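You operate a simulated robot arm through the tools that you are given. There is no shell and no other tool.

You are at the controls of a simulated two-armed robot. One attempt, no reset.

TASK
Tumble the crust off the green plug and set it on the white mat.
Fine: into the blue tub, lid shut before you wind the orange crank one full turn; leave the lid open and the other plug alone. Set down upright: what you pick out.

It is judged by the outcome, as a careful person would: the job done as asked, and still so three seconds after it is handed in. It fails if anything else is knocked over, pushed out of place, dropped, spilled or broken. A push-on lid holds only when it is set on centred and level and pressed home; a screw cap is set on level and turned clockwise until tight.

THE ROBOT
Two 7-joint arms with two-finger grippers on one trunk that stands fixed in place. Base frame: the origin is at the foot of the trunk, x ahead of it, y to its left, z up. Readings come in mm, rad, newtons and seconds.
The left shoulder is at [65, 216, 1342], the right one opposite. With the tool pointing down near the work surface each hand reaches from about 220 to 840 mm from the base axis, measured 20 degrees to its own side. Payload 3.43 kg a hand.
The TCP of each hand is the grasp point between the finger pads, 20 mm short of the fingertips. In the tool frame z runs along the fingers and y along their closing line. The gripper opens to 124 mm. The gripper's body begins 93 mm behind the TCP.
Orientation is told as [roll, pitch, yaw] about the base's x, y, z axes, in that order, counted from this pose: with the fingers straight down and closing along the base's y, the tool's x points along the base's -x, its y along +y and its z along -z.

THE INTERFACE
- The arms move only by the tool move_arm. It takes "left_motion", "right_motion" or both (then of equal length, played together; a hand with none holds still); each is a list of rows, each a list of 7 numbers: the shift along the tool's x, y, z in mm, then the turn, a rotation vector about the tool's x, y, z in rad, then the finger opening in mm, from 0 to 124. In form: [[x, y, z, wx, wy, wz, hand], ...]. A call has 1 to 20 rows; each row is the pose to reach, as a shift and turn from the pose commanded when the call began, along the tool's axes at that moment. A row lasts 0.2 s, in which the tool goes at most 50 mm and 0.15 rad; a call with a longer step from one row to the next is refused whole, and so is a gripper value outside its range. Where a pose cannot be reached the arm comes as near as it can. A force on the tool above 40 N (or 10 N above the force at the start of the call, whichever is more), or a blocked arm, ends the call early, and 0.2 s more pass. Each finger travels about 72 mm/s and halts on what it meets, pressing with about 45 N; the grip force reading is that of the motor and also rises with nothing between the fingers. The clock runs only during rows and for 0.2 s after the last one: add rows that repeat a pose to give the fingers time. It gives the time, the measured TCP pose, the force on the tool (base axes), the opening and the grip force at its end, in the units of the frame above (readings bear some noise), with the torque about the TCP (base axes, N m) and any sound that the robot's microphone picked up.
- Cameras (640 x 400 px; columns grow to the right, rows downward): "scene" is now at [174.7, 46.9, 1513.2]; the picture's right is [0.50, -0.87, 0.00], its down [-0.50, -0.29, -0.82] and it looks along [0.71, 0.41, -0.58] (base axes); focal length 267 px, centre (320, 200). "left" rides on the left gripper at [82, -14, -140] in its tool frame; the picture's right is [0.17, 0.99, 0.00], its down [-0.83, 0.14, -0.54] and it looks along [-0.53, 0.09, 0.84] (tool axes); focal length 243 px, centre (320, 200). "right" rides on the right gripper at [82, 14, -140] in its tool frame; the picture's right is [-0.17, 0.99, 0.00], its down [-0.83, -0.14, -0.54] and it looks along [-0.53, -0.09, 0.84] (tool axes); focal length 243 px, centre (320, 200). There is no depth. A picture from a camera that has moved, and an enlarged one, comes with that camera's place and axes in the base frame and with its lens.
- grab_frame(camera): a new picture of that camera. It takes no simulated time.
- move_column(by): slides the trunk up (or, below 0, down) by that many mm; the arms and the scene camera ride with it, the base frame stays. It gives what a move gives, with no picture.
- head_to(pan, tilt): turns the head with the scene camera to pan (to the left, within 1.396 rad either way) and tilt (down, from -0.506 to 1.204), counted from straight ahead of the robot. It gives what a move gives.
- close_up(camera, box): a new picture of the part [left, top, right, bottom] of that camera's present view, enlarged. It takes no simulated time.
- finish_job(): hands the job in; it is judged then, once.

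Places have to be worked out from the pictures, the camera data and where the tool is seen. Open the grippers and draw the arms clear of the work before you hand the job in, unless the task says otherwise.

The tools are called after "Request:" as name(argument=value, ...) on one line, values as JSON. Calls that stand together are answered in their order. move_arm: Moves the arms, as the interface text tells. Its arguments: {"type":"object","properties":{"left_motion":{"type":"array","items":{"type":"array","items":{"type":"number"}}},"right_motion":{"type":"array","items":{"type":"array","items":{"type":"number"}}}},"required":[]} The other tools are called the same way: move_column (by) slides the trunk up or down; head_to (pan, tilt) turns the head that bears the scene camera; grab_frame (camera) takes a picture; close_up (camera, box) takes an enlarged picture of a part of a camera's view; finish_job () hands the job in.

At the start:

```text
clock: 0.0
left_eef_pos: [304.9, 459.5, 1355.1]
left_ee_rot: [0.0, 0.0, -0.001]
left_contact_force: [-0.3, -0.2, 0.9]
left_ft_torque: [0.04, 0.01, 0.04]
left_opening: 124.2
left_grip_force: 0.1
right_eef_pos: [349.9, 59.2, 1363.8]
right_ee_rot: [0.0, -0.002, -0.001]
right_contact_force: [0.1, 0.1, 0.9]
right_ft_torque: [-0.02, 0.02, 0.07]
right_opening: 124.0
right_grip_force: 0.1
trunk travel left (down, up): [-494.0, 97.0]
head pan, tilt: [0.524, 0.618]
```

scene: 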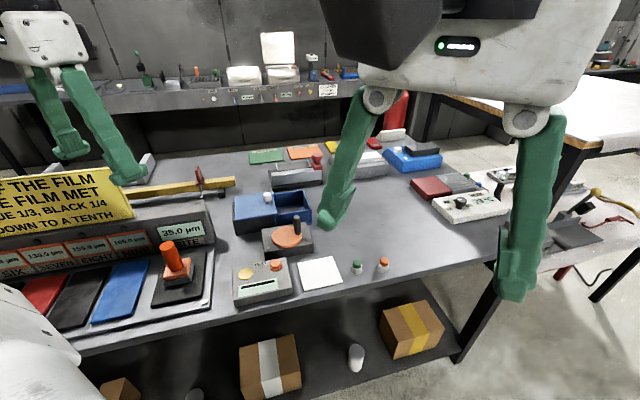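
right: 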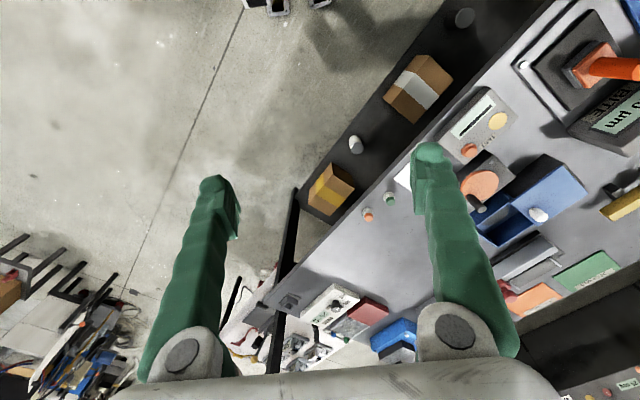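
left: 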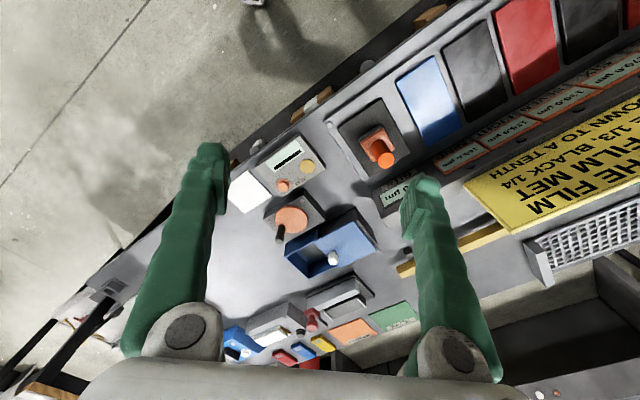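

I'll look closer at the working area first: the green plug, blue tub with lid, orange crank and the white mat are all near the middle of the scene picture.

Request:
close_up(camera="scene", box=[220, 160, 420, 310])

Request:
close_up(camera="left", box=[200, 120, 420, 300])

Request:
close_up(camera="right", box=[340, 60, 640, 260])

```text
2.67 times, centred on (320, 235) of scene
camera zoom: at [174.7, 46.9, 1513.2], right [0.5, -0.87, 0.0], down [-0.5, -0.29, -0.82], along [0.71, 0.41, -0.58], focal length 712 px, centre (320, 107)
```

zoom: 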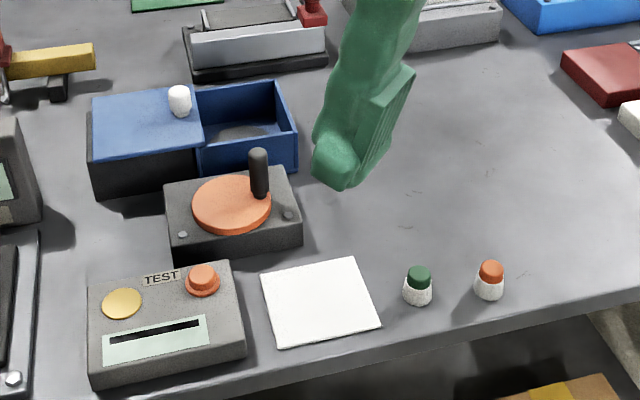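

```text
2.22 times, centred on (310, 210) of left
camera zoom: at [221.5, 444.9, 1495.3], right [-0.17, 0.99, 0.0], down [0.83, 0.14, 0.54], along [0.53, 0.09, -0.84], focal length 539 px, centre (342, 178)
```

zoom: 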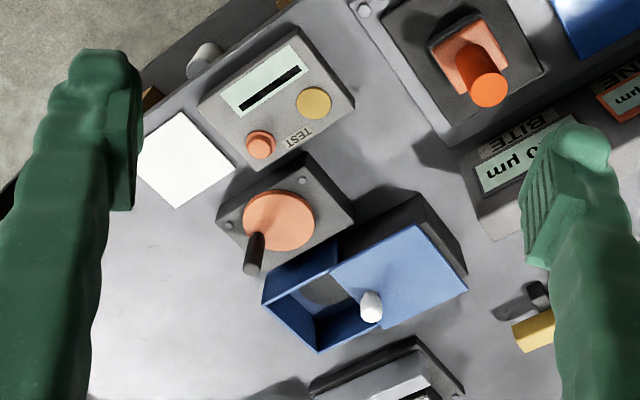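

```text
2.00 times, centred on (490, 160) of right
camera zoom: at [267.3, 73.2, 1505.8], right [0.17, 0.99, 0.0], down [0.83, -0.14, 0.54], along [0.53, -0.09, -0.84], focal length 485 px, centre (-20, 280)
```

zoom: 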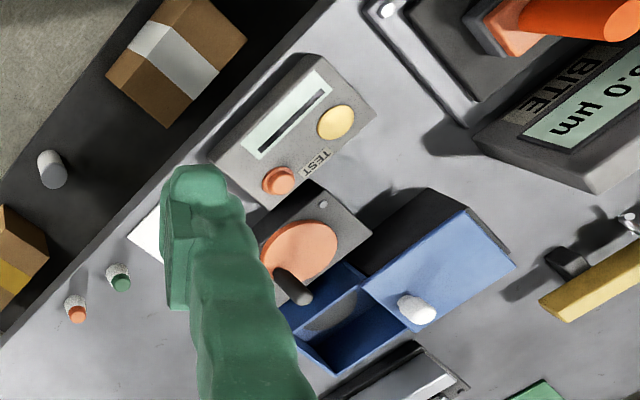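

The table stands at about z = 908, the green plug near (660, 208), the mat centre near (605, 297), the crank disc near (645, 435) and the tub beyond it. The right arm blocks the scene view, so I move it aside to its own side before looking again.

Request:
move_arm(right_motion=[[0, -45, 0, 0, 0, 0, 124], [0, -90, 0, 0, 0, 0, 124], [0, -135, 0, 0, 0, 0, 124], [0, -180, 0, 0, 0, 0, 124], [0, -225, 0, 0, 0, 0, 124], [0, -270, 0, 0, 0, 0, 124], [0, -315, 0, 0, 0, 0, 124], [0, -360, 0, 0, 0, 0, 124]], left_motion=[[0, 0, 0, 0, 0, 0, 124], [0, 0, 0, 0, 0, 0, 124], [0, 0, 0, 0, 0, 0, 124], [0, 0, 0, 0, 0, 0, 124], [0, 0, 0, 0, 0, 0, 124], [0, 0, 0, 0, 0, 0, 124], [0, 0, 0, 0, 0, 0, 124], [0, 0, 0, 0, 0, 0, 124]])

```text
clock: 1.8
left_eef_pos: [303.2, 456.8, 1356.2]
left_ee_rot: [0.001, 0.0, 0.0]
left_contact_force: [-0.5, -0.1, 0.4]
left_ft_torque: [0.03, -0.01, 0.01]
left_opening: 123.8
left_grip_force: 0.1
right_eef_pos: [312.0, -245.3, 1308.1]
right_ee_rot: [0.001, 0.0, -0.002]
right_contact_force: [-0.3, -0.6, 0.5]
right_ft_torque: [0.03, -0.01, -0.04]
right_opening: 124.0
right_grip_force: 0.1
right hand out of reach, approached as far as the arm can: row 4, 5, 6, 7, 8
trunk travel left (down, up): [-494.0, 97.0]
head pan, tilt: [0.524, 0.618]
```

Request:
grab_frame(camera="scene")

Request:
close_up(camera="scene", box=[220, 170, 340, 245])

Request:
close_up(camera="scene", box=[300, 240, 420, 315])

```text
taken
camera scene: at [174.1, 45.4, 1513.4], right [0.5, -0.87, 0.0], down [-0.5, -0.29, -0.82], along [0.71, 0.41, -0.58], focal length 267 px, centre (320, 200)
```

scene: 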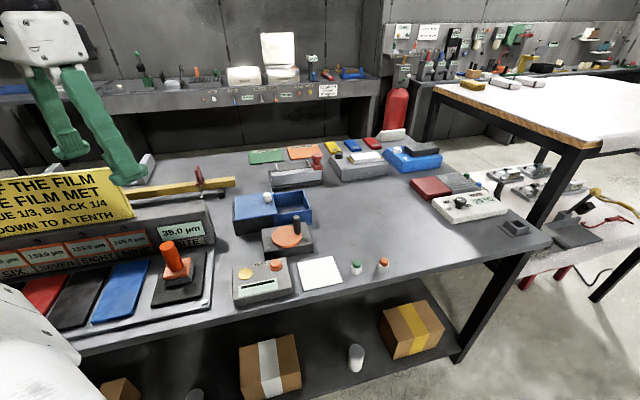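

```text
5.33 times, centred on (280, 208) of scene
camera zoom: at [174.1, 45.4, 1513.4], right [0.5, -0.87, 0.0], down [-0.5, -0.29, -0.82], along [0.71, 0.41, -0.58], focal length 1423 px, centre (533, 160)
```

zoom: 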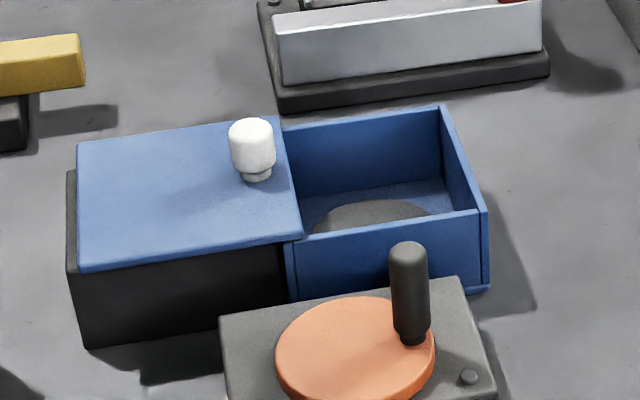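

```text
5.33 times, centred on (360, 278) of scene
camera zoom: at [174.1, 45.4, 1513.4], right [0.5, -0.87, 0.0], down [-0.5, -0.29, -0.82], along [0.71, 0.41, -0.58], focal length 1423 px, centre (107, -213)
```

zoom: 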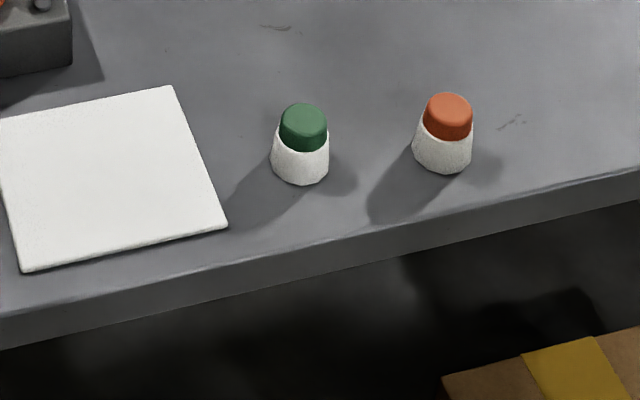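

The view is clear now: tub open half centred near (774, 509), rim z ≈ 973, lid knob near (720, 563), crank handle near (678, 417). These are far out, so I lower the trunk by 150 mm to bring the shoulder nearer the wrist's height; both hands stay well above everything.

Request:
move_column(by=-150)

```text
clock: 3.5
left_eef_pos: [303.2, 456.4, 1205.1]
left_ee_rot: [-0.001, -0.002, 0.002]
left_contact_force: [0.2, 0.0, -1.0]
left_ft_torque: [-0.02, 0.02, -0.01]
left_opening: 123.9
left_grip_force: 0.0
right_eef_pos: [332.4, -236.8, 1124.5]
right_ee_rot: [-0.001, 0.152, 0.0]
right_contact_force: [-0.2, 0.3, -0.1]
right_ft_torque: [-0.01, 0.01, -0.02]
right_opening: 124.1
right_grip_force: 0.0
trunk travel left (down, up): [-344.0, 247.0]
head pan, tilt: [0.524, 0.618]
```

Trunk is down and the left hand reads (303, 456, 1205). I now carry the left hand high over to the green plug (aim (655, 205, 1100)) while yawing it +45° so its closing line lies along the table's edge.

Request:
move_arm(left_motion=[[-35, -25, 10, 0, 0, -0.0785, 124], [-70, -50, 20, 0, 0, -0.157, 124], [-105, -75, 30, 0, 0, -0.2356, 124], [-140, -100, 42, 0, 0, -0.314, 124], [-176, -125, 52, 0, 0, -0.3927, 124], [-211, -150, 63, 0, 0, -0.471, 124], [-246, -175, 73, 0, 0, -0.5498, 124], [-281, -200, 84, 0, 0, -0.628, 124], [-316, -225, 94, 0, 0, -0.7069, 124], [-352, -251, 105, 0, 0, -0.7854, 124], [-352, -251, 105, 0, 0, -0.7854, 124]])

Request:
grab_frame(camera="left")

Request:
grab_frame(camera="scene")

```text
clock: 6.0
left_eef_pos: [643.0, 359.4, 1071.1]
left_ee_rot: [-0.045, 0.013, 0.751]
left_contact_force: [-0.1, -0.1, -0.2]
left_ft_torque: [0.05, -0.07, 0.01]
left_opening: 123.8
left_grip_force: 0.1
left hand out of reach, approached as far as the arm can: row 6, 7, 8, 9, 10, 11
right_eef_pos: [329.6, -239.1, 1125.0]
right_ee_rot: [0.003, 0.151, -0.001]
right_contact_force: [0.4, -0.3, -0.7]
right_ft_torque: [0.05, -0.04, 0.0]
right_opening: 123.8
right_grip_force: 0.0
trunk travel left (down, up): [-344.0, 247.0]
head pan, tilt: [0.524, 0.618]
```

```text
taken
camera left: at [590.0, 299.3, 1212.5], right [-0.79, 0.61, -0.04], down [0.5, 0.69, 0.52], along [0.34, 0.39, -0.85], focal length 243 px, centre (320, 200)
```

left: 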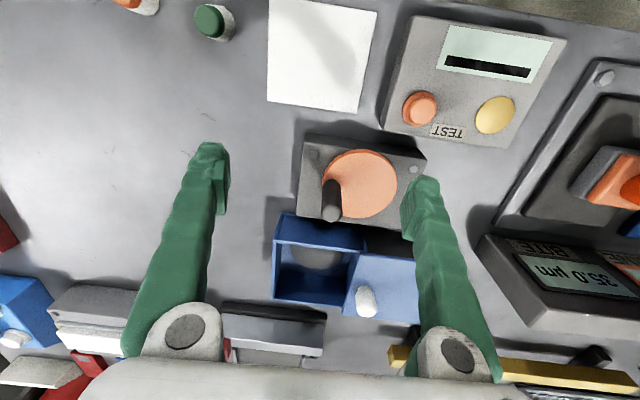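

```text
taken
camera scene: at [220.1, 45.7, 1355.6], right [0.5, -0.87, 0.0], down [-0.5, -0.29, -0.82], along [0.71, 0.41, -0.58], focal length 267 px, centre (320, 200)
```

scene: 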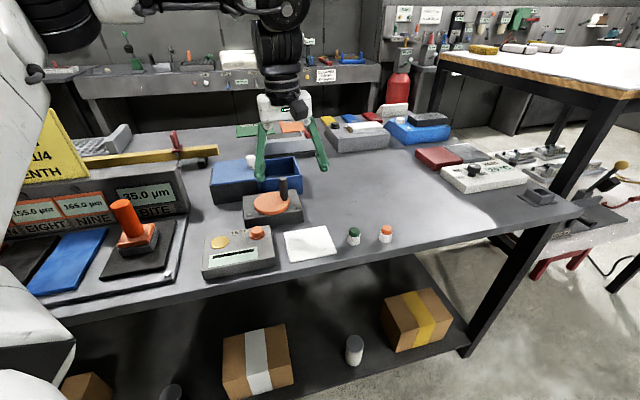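

The hand stopped at (643, 359, 1071), short of the aim, most likely because the +45° yaw runs into a wrist limit there. I turn the yaw back step by step to see whether the arm then reaches over the plug.

Request:
move_arm(left_motion=[[0, 0, -10, 0, 0, 0.1, 124], [0, 0, -20, 0, 0, 0.2, 124], [0, 0, -20, 0, 0, 0.3, 124], [0, 0, -20, 0, 0, 0.4, 124], [0, 0, -20, 0, 0, 0.5, 124], [0, 0, -20, 0, 0, 0.6, 124], [0, 0, -20, 0, 0, 0.7, 124], [0, 0, -20, 0, 0, 0.785, 124]])

```text
clock: 7.8
left_eef_pos: [640.8, 364.4, 1086.2]
left_ee_rot: [-0.044, -0.026, -0.034]
left_contact_force: [-0.4, 0.1, 0.2]
left_ft_torque: [-0.01, 0.01, 0.03]
left_opening: 123.8
left_grip_force: 0.1
left hand out of reach, approached as far as the arm can: row 2, 3, 4, 5, 6, 7, 8
right_eef_pos: [330.8, -238.3, 1123.7]
right_ee_rot: [0.001, 0.154, -0.001]
right_contact_force: [0.5, -1.1, -0.5]
right_ft_torque: [-0.03, 0.01, 0.0]
right_opening: 123.9
right_grip_force: 0.1
trunk travel left (down, up): [-344.0, 247.0]
head pan, tilt: [0.524, 0.618]
```

Yaw is back near zero but the hand is still held at (641, 364, 1086). I try a small move toward −y with x slightly back to learn what limits it.

Request:
move_arm(left_motion=[[15, -25, 0, 0, 0, 0, 124], [30, -50, 0, 0, 0, 0, 124], [45, -75, 0, 0, 0, 0, 124], [45, -100, 0, 0, 0, 0, 124]])

Request:
grab_frame(camera="scene")

```text
clock: 8.8
left_eef_pos: [584.6, 272.7, 1085.2]
left_ee_rot: [-0.043, -0.025, -0.032]
left_contact_force: [0.4, 0.0, -0.2]
left_ft_torque: [0.04, 0.04, 0.0]
left_opening: 124.1
left_grip_force: 0.1
left hand out of reach, approached as far as the arm can: row 4
right_eef_pos: [331.6, -237.8, 1124.5]
right_ee_rot: [-0.001, 0.154, 0.0]
right_contact_force: [-0.6, 0.1, 0.0]
right_ft_torque: [-0.01, -0.02, 0.02]
right_opening: 124.2
right_grip_force: 0.0
trunk travel left (down, up): [-344.0, 247.0]
head pan, tilt: [0.524, 0.618]
```

```text
taken
camera scene: at [222.6, 46.6, 1355.1], right [0.5, -0.87, 0.0], down [-0.5, -0.29, -0.82], along [0.71, 0.41, -0.58], focal length 267 px, centre (320, 200)
```

scene: 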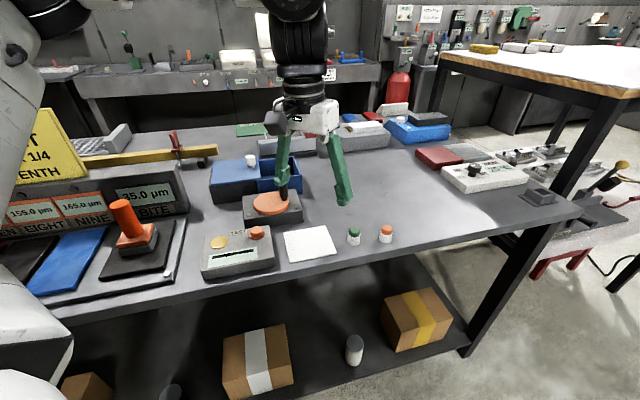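

The hand did move to (585, 273), with the mat beneath it. I lower it 60 mm here (tips at about 1005, well clear) to see whether reach grows at lower height, then push on toward the plug.

Request:
move_arm(left_motion=[[0, 0, 30, 0, 0, 0, 124], [0, 0, 60, 0, 0, 0, 124], [-20, -20, 60, 0, 0, 0, 124], [-40, -40, 60, 0, 0, 0, 124], [-60, -60, 60, 0, 0, 0, 124]])

```text
clock: 9.9
left_eef_pos: [600.3, 258.5, 1022.9]
left_ee_rot: [-0.041, -0.02, -0.033]
left_contact_force: [0.0, 0.9, -0.7]
left_ft_torque: [-0.04, -0.01, 0.01]
left_opening: 124.1
left_grip_force: 0.0
left hand out of reach, approached as far as the arm can: row 3, 4, 5
right_eef_pos: [330.8, -237.3, 1123.3]
right_ee_rot: [0.0, 0.153, 0.002]
right_contact_force: [0.0, -0.1, 0.2]
right_ft_torque: [0.0, 0.01, -0.02]
right_opening: 123.9
right_grip_force: 0.0
trunk travel left (down, up): [-344.0, 247.0]
head pan, tilt: [0.524, 0.618]
```

Still limited at (600, 258, 1023); lowering the trunk seems to put the wrist too high relative to the shoulder. I raise the trunk back up and try again from there.

Request:
move_column(by=150)

Request:
move_arm(left_motion=[[-15, -15, 40, 0, 0, 0, 124], [-30, -30, 80, 0, 0, 0, 124], [-45, -45, 110, 0, 0, 0, 124], [-60, -60, 110, 0, 0, 0, 124]])

```text
clock: 11.7
left_eef_pos: [591.2, 260.6, 1261.3]
left_ee_rot: [-0.04, -0.183, -0.033]
left_contact_force: [-0.8, -0.3, -0.8]
left_ft_torque: [-0.04, -0.01, -0.04]
left_opening: 123.8
left_grip_force: 0.1
right_eef_pos: [313.8, -236.3, 1311.9]
right_ee_rot: [0.0, 0.007, -0.004]
right_contact_force: [-0.5, 0.2, -0.2]
right_ft_torque: [0.01, -0.04, -0.01]
right_opening: 124.2
right_grip_force: 0.0
trunk travel left (down, up): [-494.0, 97.0]
head pan, tilt: [0.524, 0.618]
```

```text
clock: 12.7
left_eef_pos: [629.4, 257.3, 1166.9]
left_ee_rot: [-0.04, -0.185, -0.035]
left_contact_force: [-0.2, 0.2, 0.1]
left_ft_torque: [0.0, -0.01, -0.01]
left_opening: 124.1
left_grip_force: 0.1
left hand out of reach, approached as far as the arm can: row 1, 2, 3, 4
right_eef_pos: [313.1, -237.3, 1311.9]
right_ee_rot: [-0.002, 0.005, -0.003]
right_contact_force: [0.1, 0.6, -0.7]
right_ft_torque: [-0.04, 0.01, 0.0]
right_opening: 124.0
right_grip_force: 0.0
trunk travel left (down, up): [-494.0, 97.0]
head pan, tilt: [0.524, 0.618]
```

The trunk leans as it slides, and the hand is now at (629, 257, 1167) tilted slightly outward; motion to smaller y seems to be what is blocked. I test whether a negative yaw frees it while also lowering.

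Request:
move_arm(left_motion=[[0, 0, 10, 0, 0, 0.1, 124], [0, 0, 20, 0, 0, 0.2, 124], [0, 0, 30, 0, 0, 0.3, 124], [0, 0, 40, 0, 0, 0.4, 124], [0, 0, 50, 0, 0, 0.5, 124], [0, -20, 50, 0, 0, 0.5, 124], [0, -40, 50, 0, 0, 0.5, 124]])

Request:
grab_frame(camera="scene")

Request:
grab_frame(camera="left")

```text
clock: 14.3
left_eef_pos: [622.8, 239.3, 1116.0]
left_ee_rot: [0.054, -0.182, -0.543]
left_contact_force: [-0.9, 0.1, -0.5]
left_ft_torque: [0.05, 0.02, -0.02]
left_opening: 124.0
left_grip_force: 0.1
left hand out of reach, approached as far as the arm can: row 6, 7
right_eef_pos: [312.8, -236.9, 1311.9]
right_ee_rot: [0.0, 0.005, -0.005]
right_contact_force: [0.3, 0.5, -0.6]
right_ft_torque: [0.0, 0.03, -0.02]
right_opening: 124.0
right_grip_force: 0.1
trunk travel left (down, up): [-494.0, 97.0]
head pan, tilt: [0.524, 0.618]
```

```text
taken
camera scene: at [174.5, 46.7, 1513.3], right [0.5, -0.87, 0.0], down [-0.5, -0.29, -0.82], along [0.71, 0.41, -0.58], focal length 267 px, centre (320, 200)
```

scene: 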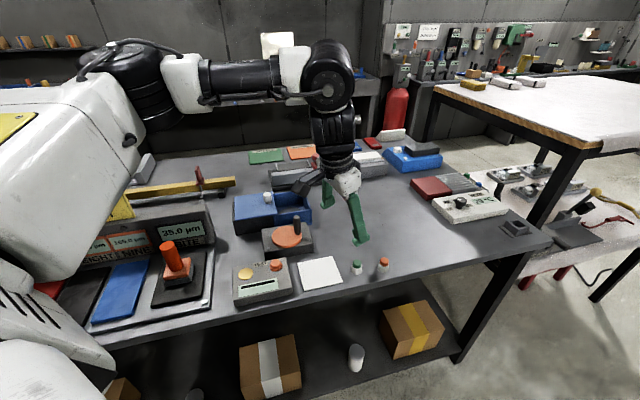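

```text
taken
camera left: at [520.2, 276.4, 1237.4], right [0.36, 0.93, 0.02], down [0.67, -0.28, 0.69], along [0.65, -0.23, -0.73], focal length 243 px, centre (320, 200)
```

left: 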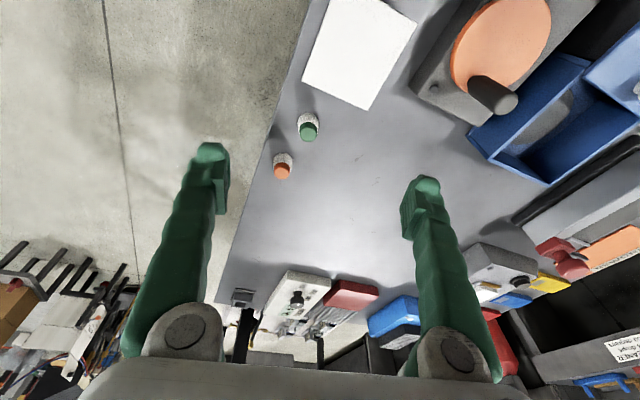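

Now I see the arm: the elbow is out to the left with the forearm high. Negative yaw did help (now at (623, 239, 1116), yaw −0.54). I lower by about 90 mm and keep stepping toward the plug.

Request:
move_arm(left_motion=[[0, 0, 30, 0, 0, 0, 124], [0, 0, 60, 0, 0, 0, 124], [0, 0, 90, 0, 0, 0, 124], [0, -15, 90, 0, 0, 0, 124], [0, -30, 90, 0, 0, 0, 124]])

```text
clock: 15.5
left_eef_pos: [611.7, 228.1, 1027.8]
left_ee_rot: [0.053, -0.183, -0.541]
left_contact_force: [0.5, 0.4, -0.4]
left_ft_torque: [0.04, -0.01, 0.03]
left_opening: 124.0
left_grip_force: 0.0
left hand out of reach, approached as far as the arm can: row 1, 2, 3, 4, 5
right_eef_pos: [312.2, -237.8, 1312.3]
right_ee_rot: [0.001, 0.005, -0.003]
right_contact_force: [0.1, 0.3, 0.8]
right_ft_torque: [-0.01, -0.02, 0.0]
right_opening: 123.8
right_grip_force: 0.1
trunk travel left (down, up): [-494.0, 97.0]
head pan, tilt: [0.524, 0.618]
```

The limit looks like an inward shoulder limit, so tilting the fingers toward the table's right (wrist drawn back to the left and toward the robot) should let the hand reach the plug. I rotate to about [0, −0.35, −0.785] while moving over the plug at z ≈ 1030.

Request:
move_arm(left_motion=[[-8, 1, 1, 0.03, -0.043, 0.058, 124], [-20, 2, 2, 0.06, -0.087, 0.116, 124], [-32, 4, 4, 0.09, -0.13, 0.174, 124], [-44, 6, 6, 0.119, -0.173, 0.232, 124], [-52, 8, 8, 0.119, -0.173, 0.232, 124]])

Request:
grab_frame(camera="left")

```text
clock: 16.7
left_eef_pos: [660.0, 208.0, 1030.3]
left_ee_rot: [0.0, -0.347, -0.785]
left_contact_force: [-0.3, 0.3, 0.2]
left_ft_torque: [-0.01, 0.01, 0.05]
left_opening: 124.0
left_grip_force: 0.0
right_eef_pos: [313.6, -237.2, 1312.3]
right_ee_rot: [0.002, 0.008, -0.004]
right_contact_force: [0.2, -1.4, 0.2]
right_ft_torque: [-0.02, 0.01, 0.01]
right_opening: 124.1
right_grip_force: 0.0
trunk travel left (down, up): [-494.0, 97.0]
head pan, tilt: [0.524, 0.618]
```

```text
taken
camera left: at [562.5, 287.5, 1133.8], right [0.59, 0.81, -0.06], down [0.52, -0.32, 0.79], along [0.62, -0.49, -0.61], focal length 243 px, centre (320, 200)
```

left: 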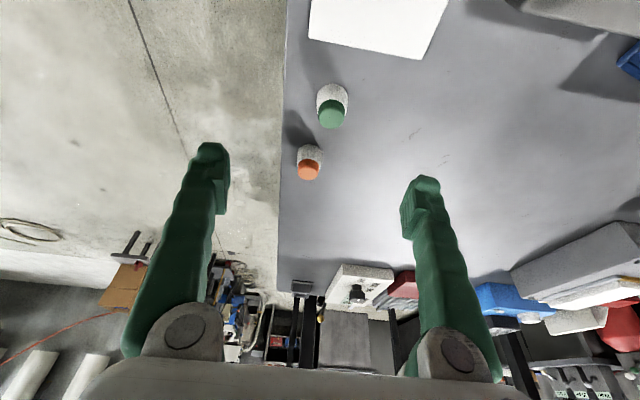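

The hand reached exactly (660, 208, 1030), so this tilt works. I take a close-up of the plugs from the hand camera to refine the plug's place.

Request:
close_up(camera="left", box=[270, 60, 430, 160])

Request:
close_up(camera="scene", box=[300, 220, 428, 300])

```text
4.00 times, centred on (350, 110) of left
camera zoom: at [562.5, 287.5, 1133.8], right [0.59, 0.81, -0.06], down [0.52, -0.32, 0.79], along [0.62, -0.49, -0.61], focal length 970 px, centre (200, 560)
```

zoom: 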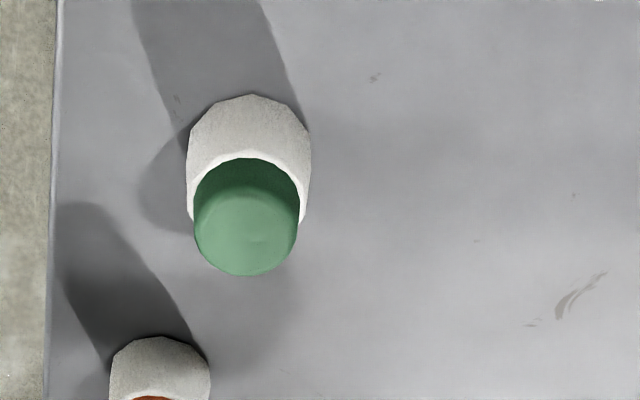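

```text
5.00 times, centred on (364, 260) of scene
camera zoom: at [175.1, 46.2, 1513.2], right [0.5, -0.87, 0.0], down [-0.5, -0.29, -0.82], along [0.71, 0.41, -0.58], focal length 1334 px, centre (100, -100)
```

zoom: 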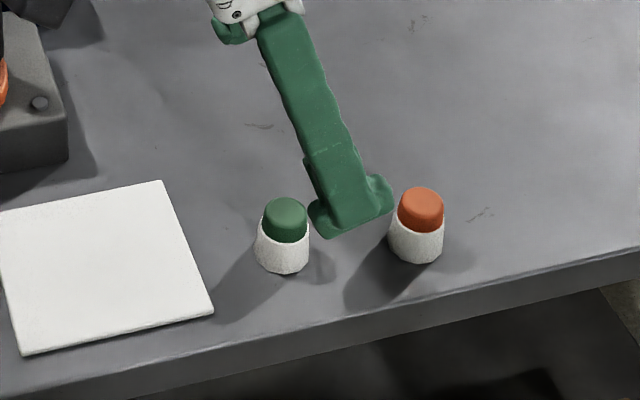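

Triangulating from both views, the plug's axis is at about (664, 211), its top near z = 943, cap about 23 mm wide, crust about 30 mm wide up to z ≈ 929. I descend to 975 with fingers narrowed to 60 mm and look again.

Request:
move_arm(left_motion=[[8, 2, 17, 0, 0, 0, 100], [15, 4, 34, 0, 0, 0, 80], [22.4, 5, 50.4, 0, 0, 0, 60], [22.4, 5, 50.4, 0, 0, 0, 60], [22.4, 5, 50.4, 0, 0, 0, 60]])

Request:
grab_frame(camera="left")

Request:
close_up(camera="scene", box=[300, 220, 428, 300])

```text
clock: 17.9
left_eef_pos: [662.4, 214.2, 977.6]
left_ee_rot: [-0.001, -0.347, -0.785]
left_contact_force: [-0.1, -0.1, -0.5]
left_ft_torque: [-0.02, 0.02, 0.0]
left_opening: 59.8
left_grip_force: 0.0
right_eef_pos: [312.4, -237.4, 1312.5]
right_ee_rot: [0.0, 0.009, -0.004]
right_contact_force: [-1.1, -0.1, 0.0]
right_ft_torque: [0.0, 0.02, -0.03]
right_opening: 124.2
right_grip_force: 0.0
trunk travel left (down, up): [-494.0, 97.0]
head pan, tilt: [0.524, 0.618]
```

```text
taken
camera left: at [564.2, 292.6, 1080.4], right [0.59, 0.81, -0.06], down [0.52, -0.32, 0.79], along [0.62, -0.49, -0.61], focal length 243 px, centre (320, 200)
```

left: 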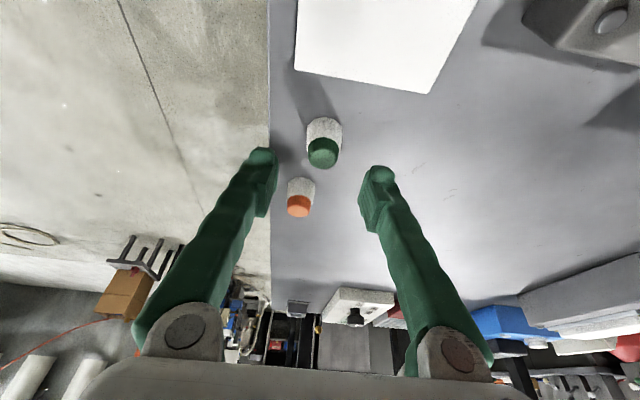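

```text
5.00 times, centred on (364, 260) of scene
camera zoom: at [174.7, 46.8, 1513.2], right [0.5, -0.87, 0.0], down [-0.5, -0.29, -0.82], along [0.71, 0.41, -0.58], focal length 1334 px, centre (100, -100)
```

zoom: 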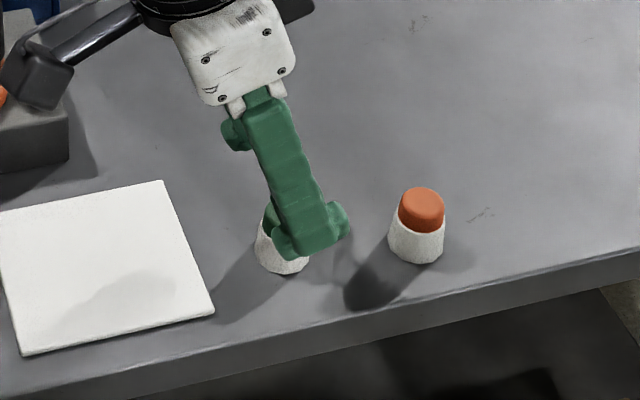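

I zoom the hand camera on the plug and fingertips to pin the offset before the final descent.

Request:
close_up(camera="left", box=[240, 100, 400, 200])

```text
4.00 times, centred on (320, 150) of left
camera zoom: at [564.2, 292.6, 1080.4], right [0.59, 0.81, -0.06], down [0.52, -0.32, 0.79], along [0.62, -0.49, -0.61], focal length 970 px, centre (320, 400)
```

zoom: 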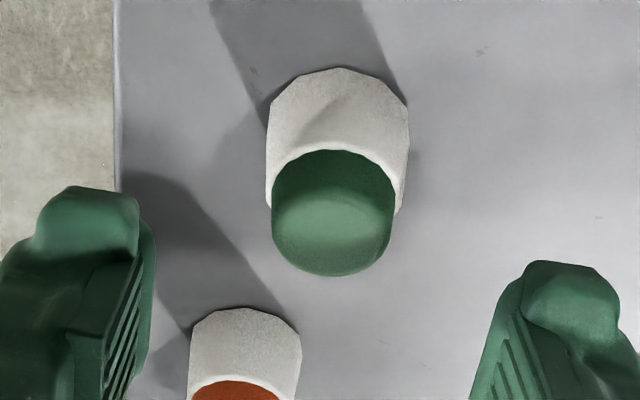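

The cap's axis comes out at (664, 212) with its top at about z = 942, midway between the fingers. I lower the last 25 mm so the tips sit just above the crust, then close on the green cap.

Request:
move_arm(left_motion=[[5, 0, 12, 0, 0, 0, 60], [9.9, 0, 23.5, 0, 0, 0, 60], [9.9, 0, 23.5, 0, 0, 0, 60]])

Request:
close_up(camera="left", box=[220, 100, 420, 225])

Request:
close_up(camera="scene", box=[330, 240, 394, 280])

```text
clock: 18.7
left_eef_pos: [659.3, 216.0, 951.4]
left_ee_rot: [0.001, -0.348, -0.786]
left_contact_force: [-0.1, 0.2, 0.1]
left_ft_torque: [0.02, 0.01, -0.02]
left_opening: 60.1
left_grip_force: 0.1
right_eef_pos: [313.4, -237.6, 1313.4]
right_ee_rot: [0.001, 0.007, -0.004]
right_contact_force: [0.1, 0.1, 0.1]
right_ft_torque: [0.01, 0.01, 0.0]
right_opening: 124.1
right_grip_force: 0.1
trunk travel left (down, up): [-494.0, 97.0]
head pan, tilt: [0.524, 0.618]
```

```text
3.20 times, centred on (320, 162) of left
camera zoom: at [561.4, 294.1, 1054.8], right [0.59, 0.81, -0.06], down [0.52, -0.32, 0.79], along [0.62, -0.49, -0.61], focal length 776 px, centre (320, 320)
```

zoom: 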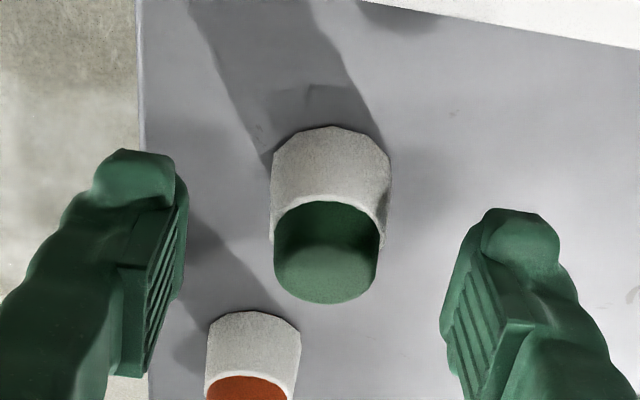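

```text
10.00 times, centred on (362, 260) of scene
camera zoom: at [174.5, 46.7, 1513.3], right [0.5, -0.87, 0.0], down [-0.5, -0.29, -0.82], along [0.71, 0.41, -0.58], focal length 2668 px, centre (-100, -400)
```

zoom: 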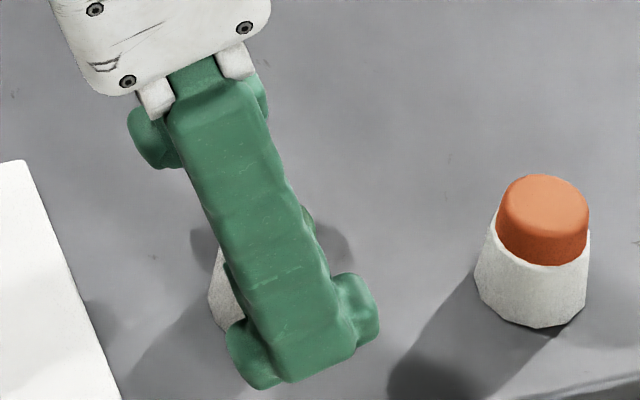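

The cap sits between the lower parts of both pads and the fingers clear the crust. I close the fingers on it now.

Request:
move_arm(left_motion=[[0, 0, 0, 0, 0, 0, 45], [0, 0, 0, 0, 0, 0, 30], [0, 0, 0, 0, 0, 0, 15], [0, 0, 0, 0, 0, 0, 10], [0, 0, 0, 0, 0, 0, 10]])

Request:
close_up(camera="left", box=[220, 100, 420, 225])

```text
clock: 19.9
left_eef_pos: [660.5, 216.7, 951.9]
left_ee_rot: [0.0, -0.349, -0.787]
left_contact_force: [-0.9, -0.5, 0.1]
left_ft_torque: [-0.01, 0.0, -0.01]
left_opening: 9.8
left_grip_force: 0.0
right_eef_pos: [313.9, -237.3, 1311.2]
right_ee_rot: [-0.001, 0.006, -0.003]
right_contact_force: [-0.8, -0.4, -0.7]
right_ft_torque: [0.0, 0.01, -0.02]
right_opening: 123.9
right_grip_force: 0.0
trunk travel left (down, up): [-494.0, 97.0]
head pan, tilt: [0.524, 0.618]
```

```text
3.20 times, centred on (320, 162) of left
camera zoom: at [561.4, 294.2, 1054.8], right [0.59, 0.81, -0.06], down [0.52, -0.32, 0.79], along [0.62, -0.49, -0.61], focal length 776 px, centre (320, 320)
```

zoom: 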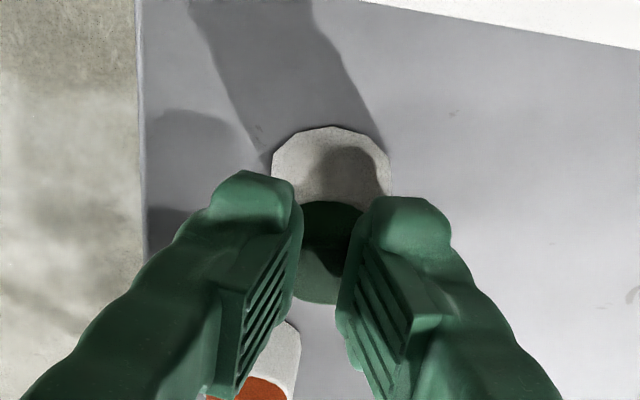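

The fingers closed to 9.8 mm with nothing between them, so the tips (z ≈ 933) passed just above the cap; my height was some 8–10 mm too high. I open to 60 again, then go 9 mm lower and about 4 mm further along the table to the right.

Request:
move_arm(left_motion=[[0, 0, 0, 0, 0, 0, 30], [0, 0, 0, 0, 0, 0, 60], [0, 0, 0, 0, 0, 0, 60], [-0.3, 0, 5, 0, 0, 0, 60], [-0.7, 0, 9.8, 0, 0, 0, 60], [-0.7, 0, 9.8, 0, 0, 0, 60]])

Request:
close_up(camera="left", box=[220, 100, 420, 225])

```text
clock: 21.3
left_eef_pos: [663.8, 212.6, 942.3]
left_ee_rot: [-0.001, -0.347, -0.788]
left_contact_force: [-0.9, -0.2, 0.2]
left_ft_torque: [0.01, 0.0, 0.03]
left_opening: 60.1
left_grip_force: 0.1
right_eef_pos: [313.7, -236.9, 1311.8]
right_ee_rot: [-0.001, 0.008, -0.003]
right_contact_force: [-0.6, 0.6, 0.4]
right_ft_torque: [0.01, 0.0, 0.01]
right_opening: 124.2
right_grip_force: 0.0
trunk travel left (down, up): [-494.0, 97.0]
head pan, tilt: [0.524, 0.618]
```

```text
3.20 times, centred on (320, 162) of left
camera zoom: at [565.2, 291.7, 1046.1], right [0.59, 0.81, -0.06], down [0.52, -0.32, 0.79], along [0.62, -0.49, -0.61], focal length 776 px, centre (320, 320)
```

zoom: 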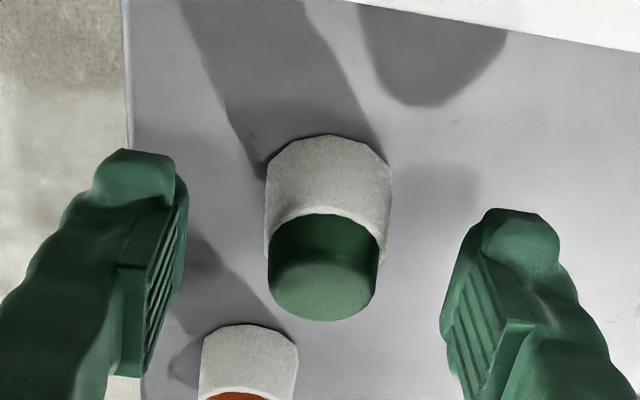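

The cap now sits properly between the ridged pads, above the tip line. I close again and read the opening.

Request:
move_arm(left_motion=[[0, 0, 0, 0, 0, 0, 45], [0, 0, 0, 0, 0, 0, 30], [0, 0, 0, 0, 0, 0, 18], [0, 0, 0, 0, 0, 0, 18], [0, 0, 0, 0, 0, 0, 18]])

Request:
close_up(camera="left", box=[220, 100, 420, 225])

```text
clock: 22.5
left_eef_pos: [663.7, 213.2, 942.1]
left_ee_rot: [0.0, -0.347, -0.788]
left_contact_force: [-1.0, -0.2, 0.0]
left_ft_torque: [-0.03, -0.01, 0.03]
left_opening: 20.5
left_grip_force: 44.7
right_eef_pos: [312.0, -236.9, 1311.2]
right_ee_rot: [0.0, 0.006, -0.005]
right_contact_force: [-0.4, 0.1, 0.5]
right_ft_torque: [-0.02, -0.02, 0.01]
right_opening: 123.9
right_grip_force: 0.0
trunk travel left (down, up): [-494.0, 97.0]
head pan, tilt: [0.524, 0.618]
```

```text
3.20 times, centred on (320, 162) of left
camera zoom: at [565.2, 291.7, 1046.0], right [0.59, 0.81, -0.06], down [0.52, -0.32, 0.79], along [0.62, -0.49, -0.61], focal length 776 px, centre (320, 320)
```

zoom: 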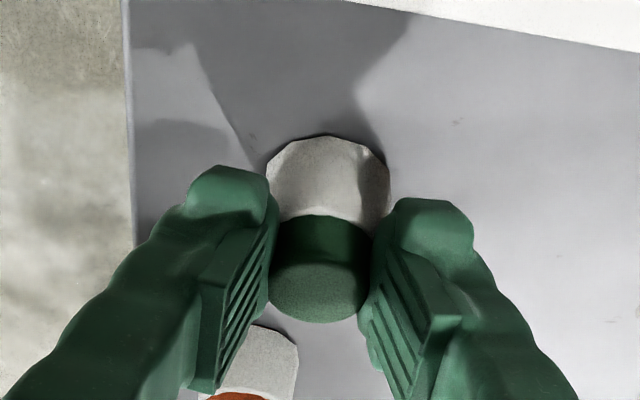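

Gripped: 20.5 mm at 44.7 N on the green cap. I lift straight up about 138 mm in base z.

Request:
move_arm(left_motion=[[-5.7, 0, -15.7, 0, 0, 0, 18], [-17, 0, -47, 0, 0, 0, 18], [-32, 0, -88, 0, 0, 0, 18], [-46.9, 0, -129.7, 0, 0, 0, 18], [-46.9, 0, -129.7, 0, 0, 0, 18]])

Request:
grab_frame(camera="left")

Request:
close_up(camera="scene", box=[200, 130, 440, 280])

```text
clock: 23.7
left_eef_pos: [663.8, 211.7, 1081.3]
left_ee_rot: [-0.002, -0.348, -0.786]
left_contact_force: [0.7, -0.2, -0.7]
left_ft_torque: [-0.01, -0.02, -0.03]
left_opening: 20.2
left_grip_force: 44.9
right_eef_pos: [313.7, -236.8, 1312.2]
right_ee_rot: [0.0, 0.008, -0.004]
right_contact_force: [-0.1, 0.4, 1.0]
right_ft_torque: [-0.03, -0.01, 0.01]
right_opening: 124.0
right_grip_force: 0.1
trunk travel left (down, up): [-494.0, 97.0]
head pan, tilt: [0.524, 0.618]
```

```text
taken
camera left: at [565.8, 290.9, 1185.4], right [0.59, 0.81, -0.06], down [0.52, -0.32, 0.79], along [0.62, -0.49, -0.61], focal length 243 px, centre (320, 200)
```

left: 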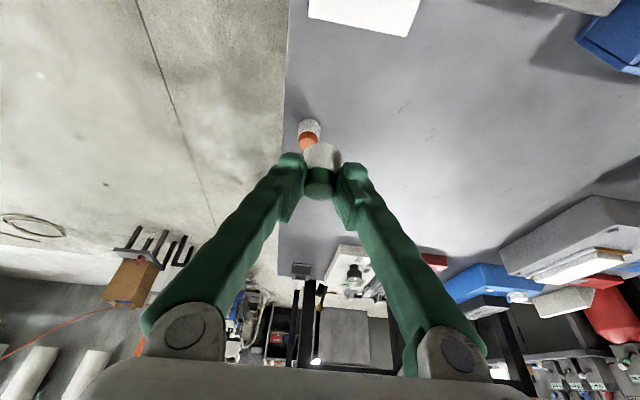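

```text
2.67 times, centred on (320, 205) of scene
camera zoom: at [175.3, 47.2, 1513.1], right [0.5, -0.87, 0.0], down [-0.5, -0.29, -0.81], along [0.71, 0.41, -0.58], focal length 712 px, centre (320, 187)
```

zoom: 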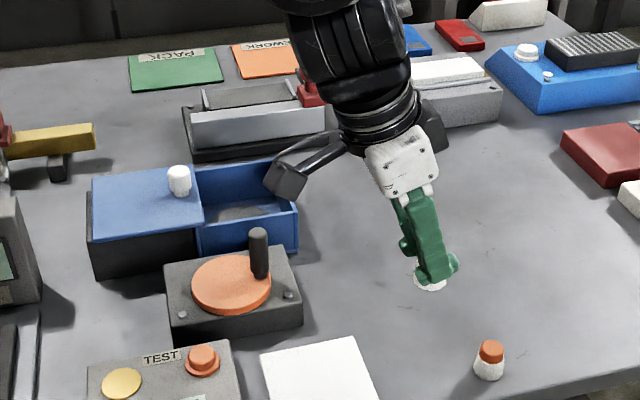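

The plug is held and lifted clear; the orange one is untouched. I carry it toward the tub at z ≈ 1080, turning the yaw back to zero on the way.

Request:
move_arm(left_motion=[[21, 38, -7.6, -0.044, 0, -0.123, 18], [42, 76, -15.2, -0.089, 0, -0.246, 18], [63, 114.6, -22.8, -0.133, 0, -0.369, 18], [84, 152.8, -30.5, -0.178, 0, -0.492, 18], [105, 191, -38, -0.222, 0, -0.615, 18], [126.2, 229.2, -45.7, -0.267, 0, -0.738, 18], [126.2, 229.2, -45.7, -0.267, 0, -0.738, 18]])

Request:
grab_frame(camera="left")

Request:
grab_frame(camera="scene")

```text
clock: 25.3
left_eef_pos: [728.2, 471.8, 1078.2]
left_ee_rot: [0.0, -0.347, -0.001]
left_contact_force: [-0.3, -0.2, 0.0]
left_ft_torque: [0.02, -0.02, 0.02]
left_opening: 20.4
left_grip_force: 45.1
right_eef_pos: [313.3, -237.1, 1312.7]
right_ee_rot: [0.001, 0.006, -0.004]
right_contact_force: [-0.8, -0.3, 0.1]
right_ft_torque: [0.02, 0.01, -0.02]
right_opening: 123.8
right_grip_force: 0.0
trunk travel left (down, up): [-494.0, 97.0]
head pan, tilt: [0.524, 0.618]
```

```text
taken
camera left: at [602.5, 458.2, 1181.6], right [-0.16, 0.99, -0.06], down [0.6, 0.14, 0.79], along [0.79, 0.09, -0.61], focal length 243 px, centre (320, 200)
```

left: 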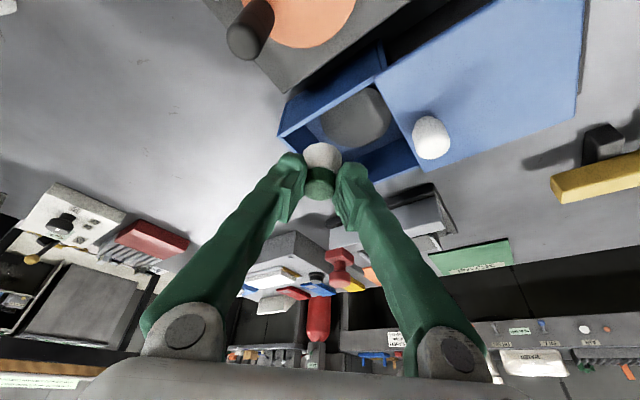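

```text
taken
camera scene: at [174.4, 46.6, 1513.3], right [0.5, -0.87, 0.0], down [-0.5, -0.29, -0.82], along [0.71, 0.41, -0.58], focal length 267 px, centre (320, 200)
```

scene: 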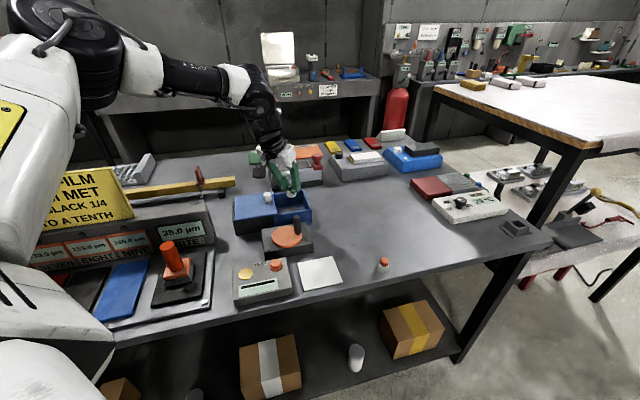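

The hand reached (728, 472, 1078) fully. I zoom the hand camera on the tub and lid to fix their places.

Request:
close_up(camera="left", box=[210, 0, 530, 200])

Request:
close_up(camera="scene", box=[220, 140, 348, 220])

```text
2.00 times, centred on (370, 100) of left
camera zoom: at [602.5, 458.2, 1181.6], right [-0.16, 0.99, -0.06], down [0.6, 0.14, 0.79], along [0.79, 0.09, -0.61], focal length 485 px, centre (220, 400)
```

zoom: 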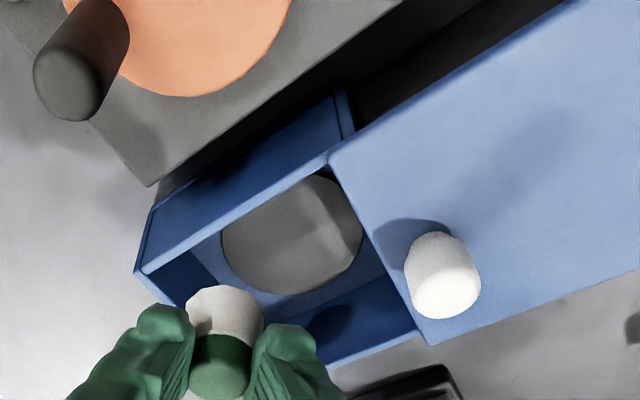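

```text
5.00 times, centred on (284, 180) of scene
camera zoom: at [174.4, 46.6, 1513.3], right [0.5, -0.87, 0.0], down [-0.5, -0.29, -0.82], along [0.71, 0.41, -0.58], focal length 1334 px, centre (500, 300)
```

zoom: 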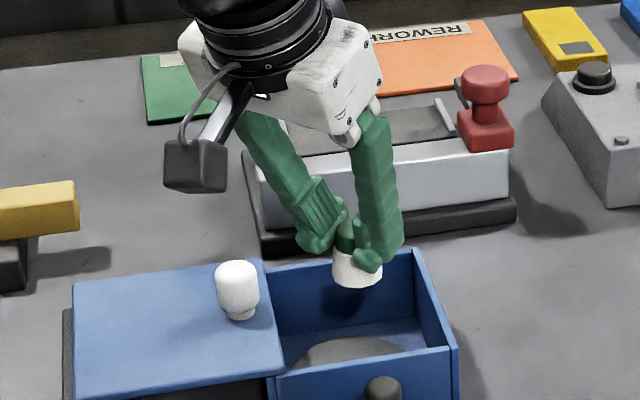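

The floor disc in the tub comes out at about (779, 518), rim z ≈ 962, and the knob at (732, 574) with its top near 1012. To keep the flaring fingers off the knob I turn to yaw −0.39 and move above the tub's centre, still at z ≈ 1078.

Request:
move_arm(left_motion=[[-14, 16.4, 5, 0.044, 0, 0.122, 18], [-28, 32.8, 10, 0.088, 0, 0.244, 18], [-41.7, 49.2, 15.1, 0.1326, 0, 0.3666, 18], [-41.7, 49.2, 15.1, 0.1326, 0, 0.3666, 18]])

Request:
grab_frame(camera="left")

Request:
close_up(camera="scene", box=[220, 140, 348, 220])

```text
clock: 26.3
left_eef_pos: [772.1, 519.0, 1077.5]
left_ee_rot: [0.0, -0.348, -0.391]
left_contact_force: [-0.6, -0.3, -0.1]
left_ft_torque: [0.0, 0.0, -0.05]
left_opening: 20.1
left_grip_force: 44.2
right_eef_pos: [312.9, -237.3, 1312.7]
right_ee_rot: [0.0, 0.007, -0.004]
right_contact_force: [0.3, -0.2, 0.4]
right_ft_torque: [0.0, -0.02, -0.03]
right_opening: 124.3
right_grip_force: 0.1
trunk travel left (down, up): [-494.0, 97.0]
head pan, tilt: [0.524, 0.618]
```

```text
taken
camera left: at [650.7, 554.7, 1182.0], right [0.23, 0.97, -0.06], down [0.61, -0.1, 0.79], along [0.76, -0.22, -0.61], focal length 243 px, centre (320, 200)
```

left: 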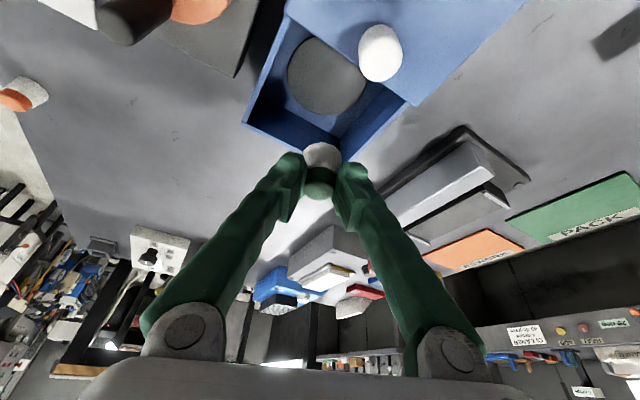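

```text
5.00 times, centred on (284, 180) of scene
camera zoom: at [174.3, 46.9, 1513.3], right [0.5, -0.87, 0.0], down [-0.5, -0.29, -0.82], along [0.71, 0.41, -0.58], focal length 1334 px, centre (500, 300)
```

zoom: 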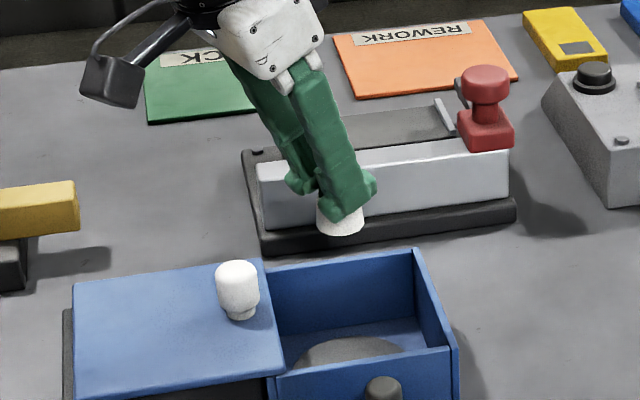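

The plug is over the disc centre (about (780, 517)). I lower it 112 mm straight down, to leave the plug's foot some 15 mm above the floor.

Request:
move_arm(left_motion=[[12.7, 0, 35.1, 0, 0, 0, 18], [25.5, 0, 70.2, 0, 0, 0, 18], [38.2, 0, 105.3, 0, 0, 0, 18], [38.2, 0, 105.3, 0, 0, 0, 18]])

Request:
grab_frame(camera="left")

Request:
close_up(camera="scene", box=[220, 160, 348, 240])

```text
clock: 27.3
left_eef_pos: [773.2, 519.3, 966.7]
left_ee_rot: [-0.001, -0.348, -0.391]
left_contact_force: [-0.1, 0.1, -0.5]
left_ft_torque: [0.01, -0.01, 0.03]
left_opening: 20.3
left_grip_force: 45.1
right_eef_pos: [312.5, -237.1, 1311.8]
right_ee_rot: [0.001, 0.006, -0.005]
right_contact_force: [-0.1, -0.5, -0.3]
right_ft_torque: [-0.01, 0.0, -0.02]
right_opening: 124.1
right_grip_force: 0.1
trunk travel left (down, up): [-494.0, 97.0]
head pan, tilt: [0.524, 0.618]
```

```text
taken
camera left: at [652.7, 555.0, 1070.4], right [0.23, 0.97, -0.06], down [0.61, -0.1, 0.79], along [0.76, -0.22, -0.61], focal length 243 px, centre (320, 200)
```

left: 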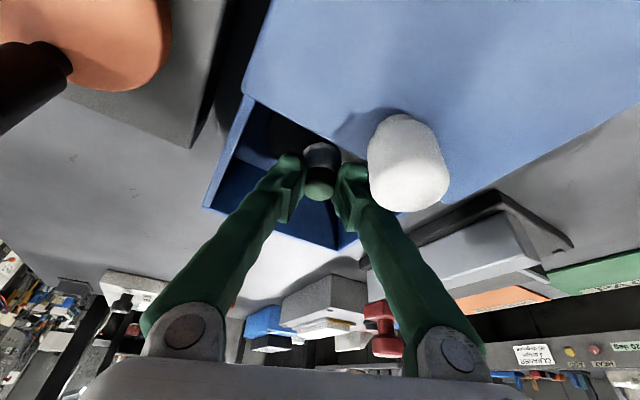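

```text
5.00 times, centred on (284, 200) of scene
camera zoom: at [174.5, 46.8, 1513.3], right [0.5, -0.87, 0.0], down [-0.5, -0.29, -0.82], along [0.71, 0.41, -0.58], focal length 1334 px, centre (500, 200)
```

zoom: 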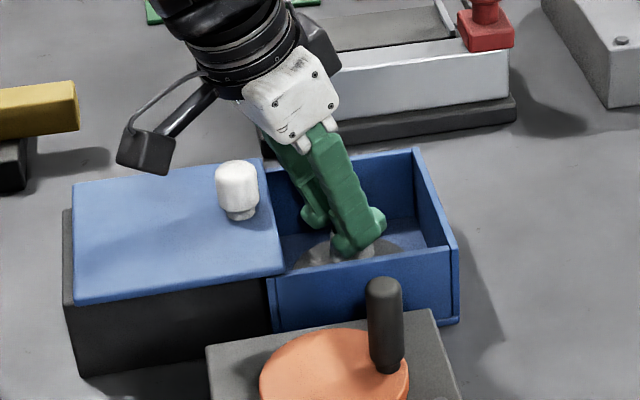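

Plug is inside the tub over the disc, clear of walls and knob. I lower another 12 mm and watch the force for contact.

Request:
move_arm(left_motion=[[1.4, 0, 3.8, 0, 0, 0, 18], [2.7, 0, 7.5, 0, 0, 0, 18], [4.1, 0, 11.3, 0, 0, 0, 18]])

```text
clock: 28.1
left_eef_pos: [774.2, 519.4, 954.7]
left_ee_rot: [0.001, -0.347, -0.392]
left_contact_force: [-0.5, 0.0, -0.1]
left_ft_torque: [0.0, -0.03, -0.01]
left_opening: 20.3
left_grip_force: 44.6
right_eef_pos: [313.4, -236.3, 1312.3]
right_ee_rot: [0.001, 0.008, -0.004]
right_contact_force: [-0.1, 0.8, -0.8]
right_ft_torque: [0.05, 0.02, -0.01]
right_opening: 124.0
right_grip_force: 0.0
trunk travel left (down, up): [-494.0, 97.0]
head pan, tilt: [0.524, 0.618]
```

No contact yet at TCP z = 954.7. I go on down 3 mm gently.

Request:
move_arm(left_motion=[[0.5, 0, 1.4, 0, 0, 0, 18], [1.0, 0, 2.8, 0, 0, 0, 18]])

```text
clock: 28.7
left_eef_pos: [775.1, 519.7, 952.1]
left_ee_rot: [0.0, -0.348, -0.391]
left_contact_force: [0.0, -0.1, 0.1]
left_ft_torque: [0.01, -0.01, 0.03]
left_opening: 20.3
left_grip_force: 45.5
right_eef_pos: [315.0, -237.9, 1310.8]
right_ee_rot: [0.0, 0.008, -0.004]
right_contact_force: [-0.4, -0.3, -0.1]
right_ft_torque: [0.02, 0.0, 0.03]
right_opening: 124.2
right_grip_force: 0.2
trunk travel left (down, up): [-494.0, 97.0]
head pan, tilt: [0.524, 0.618]
```

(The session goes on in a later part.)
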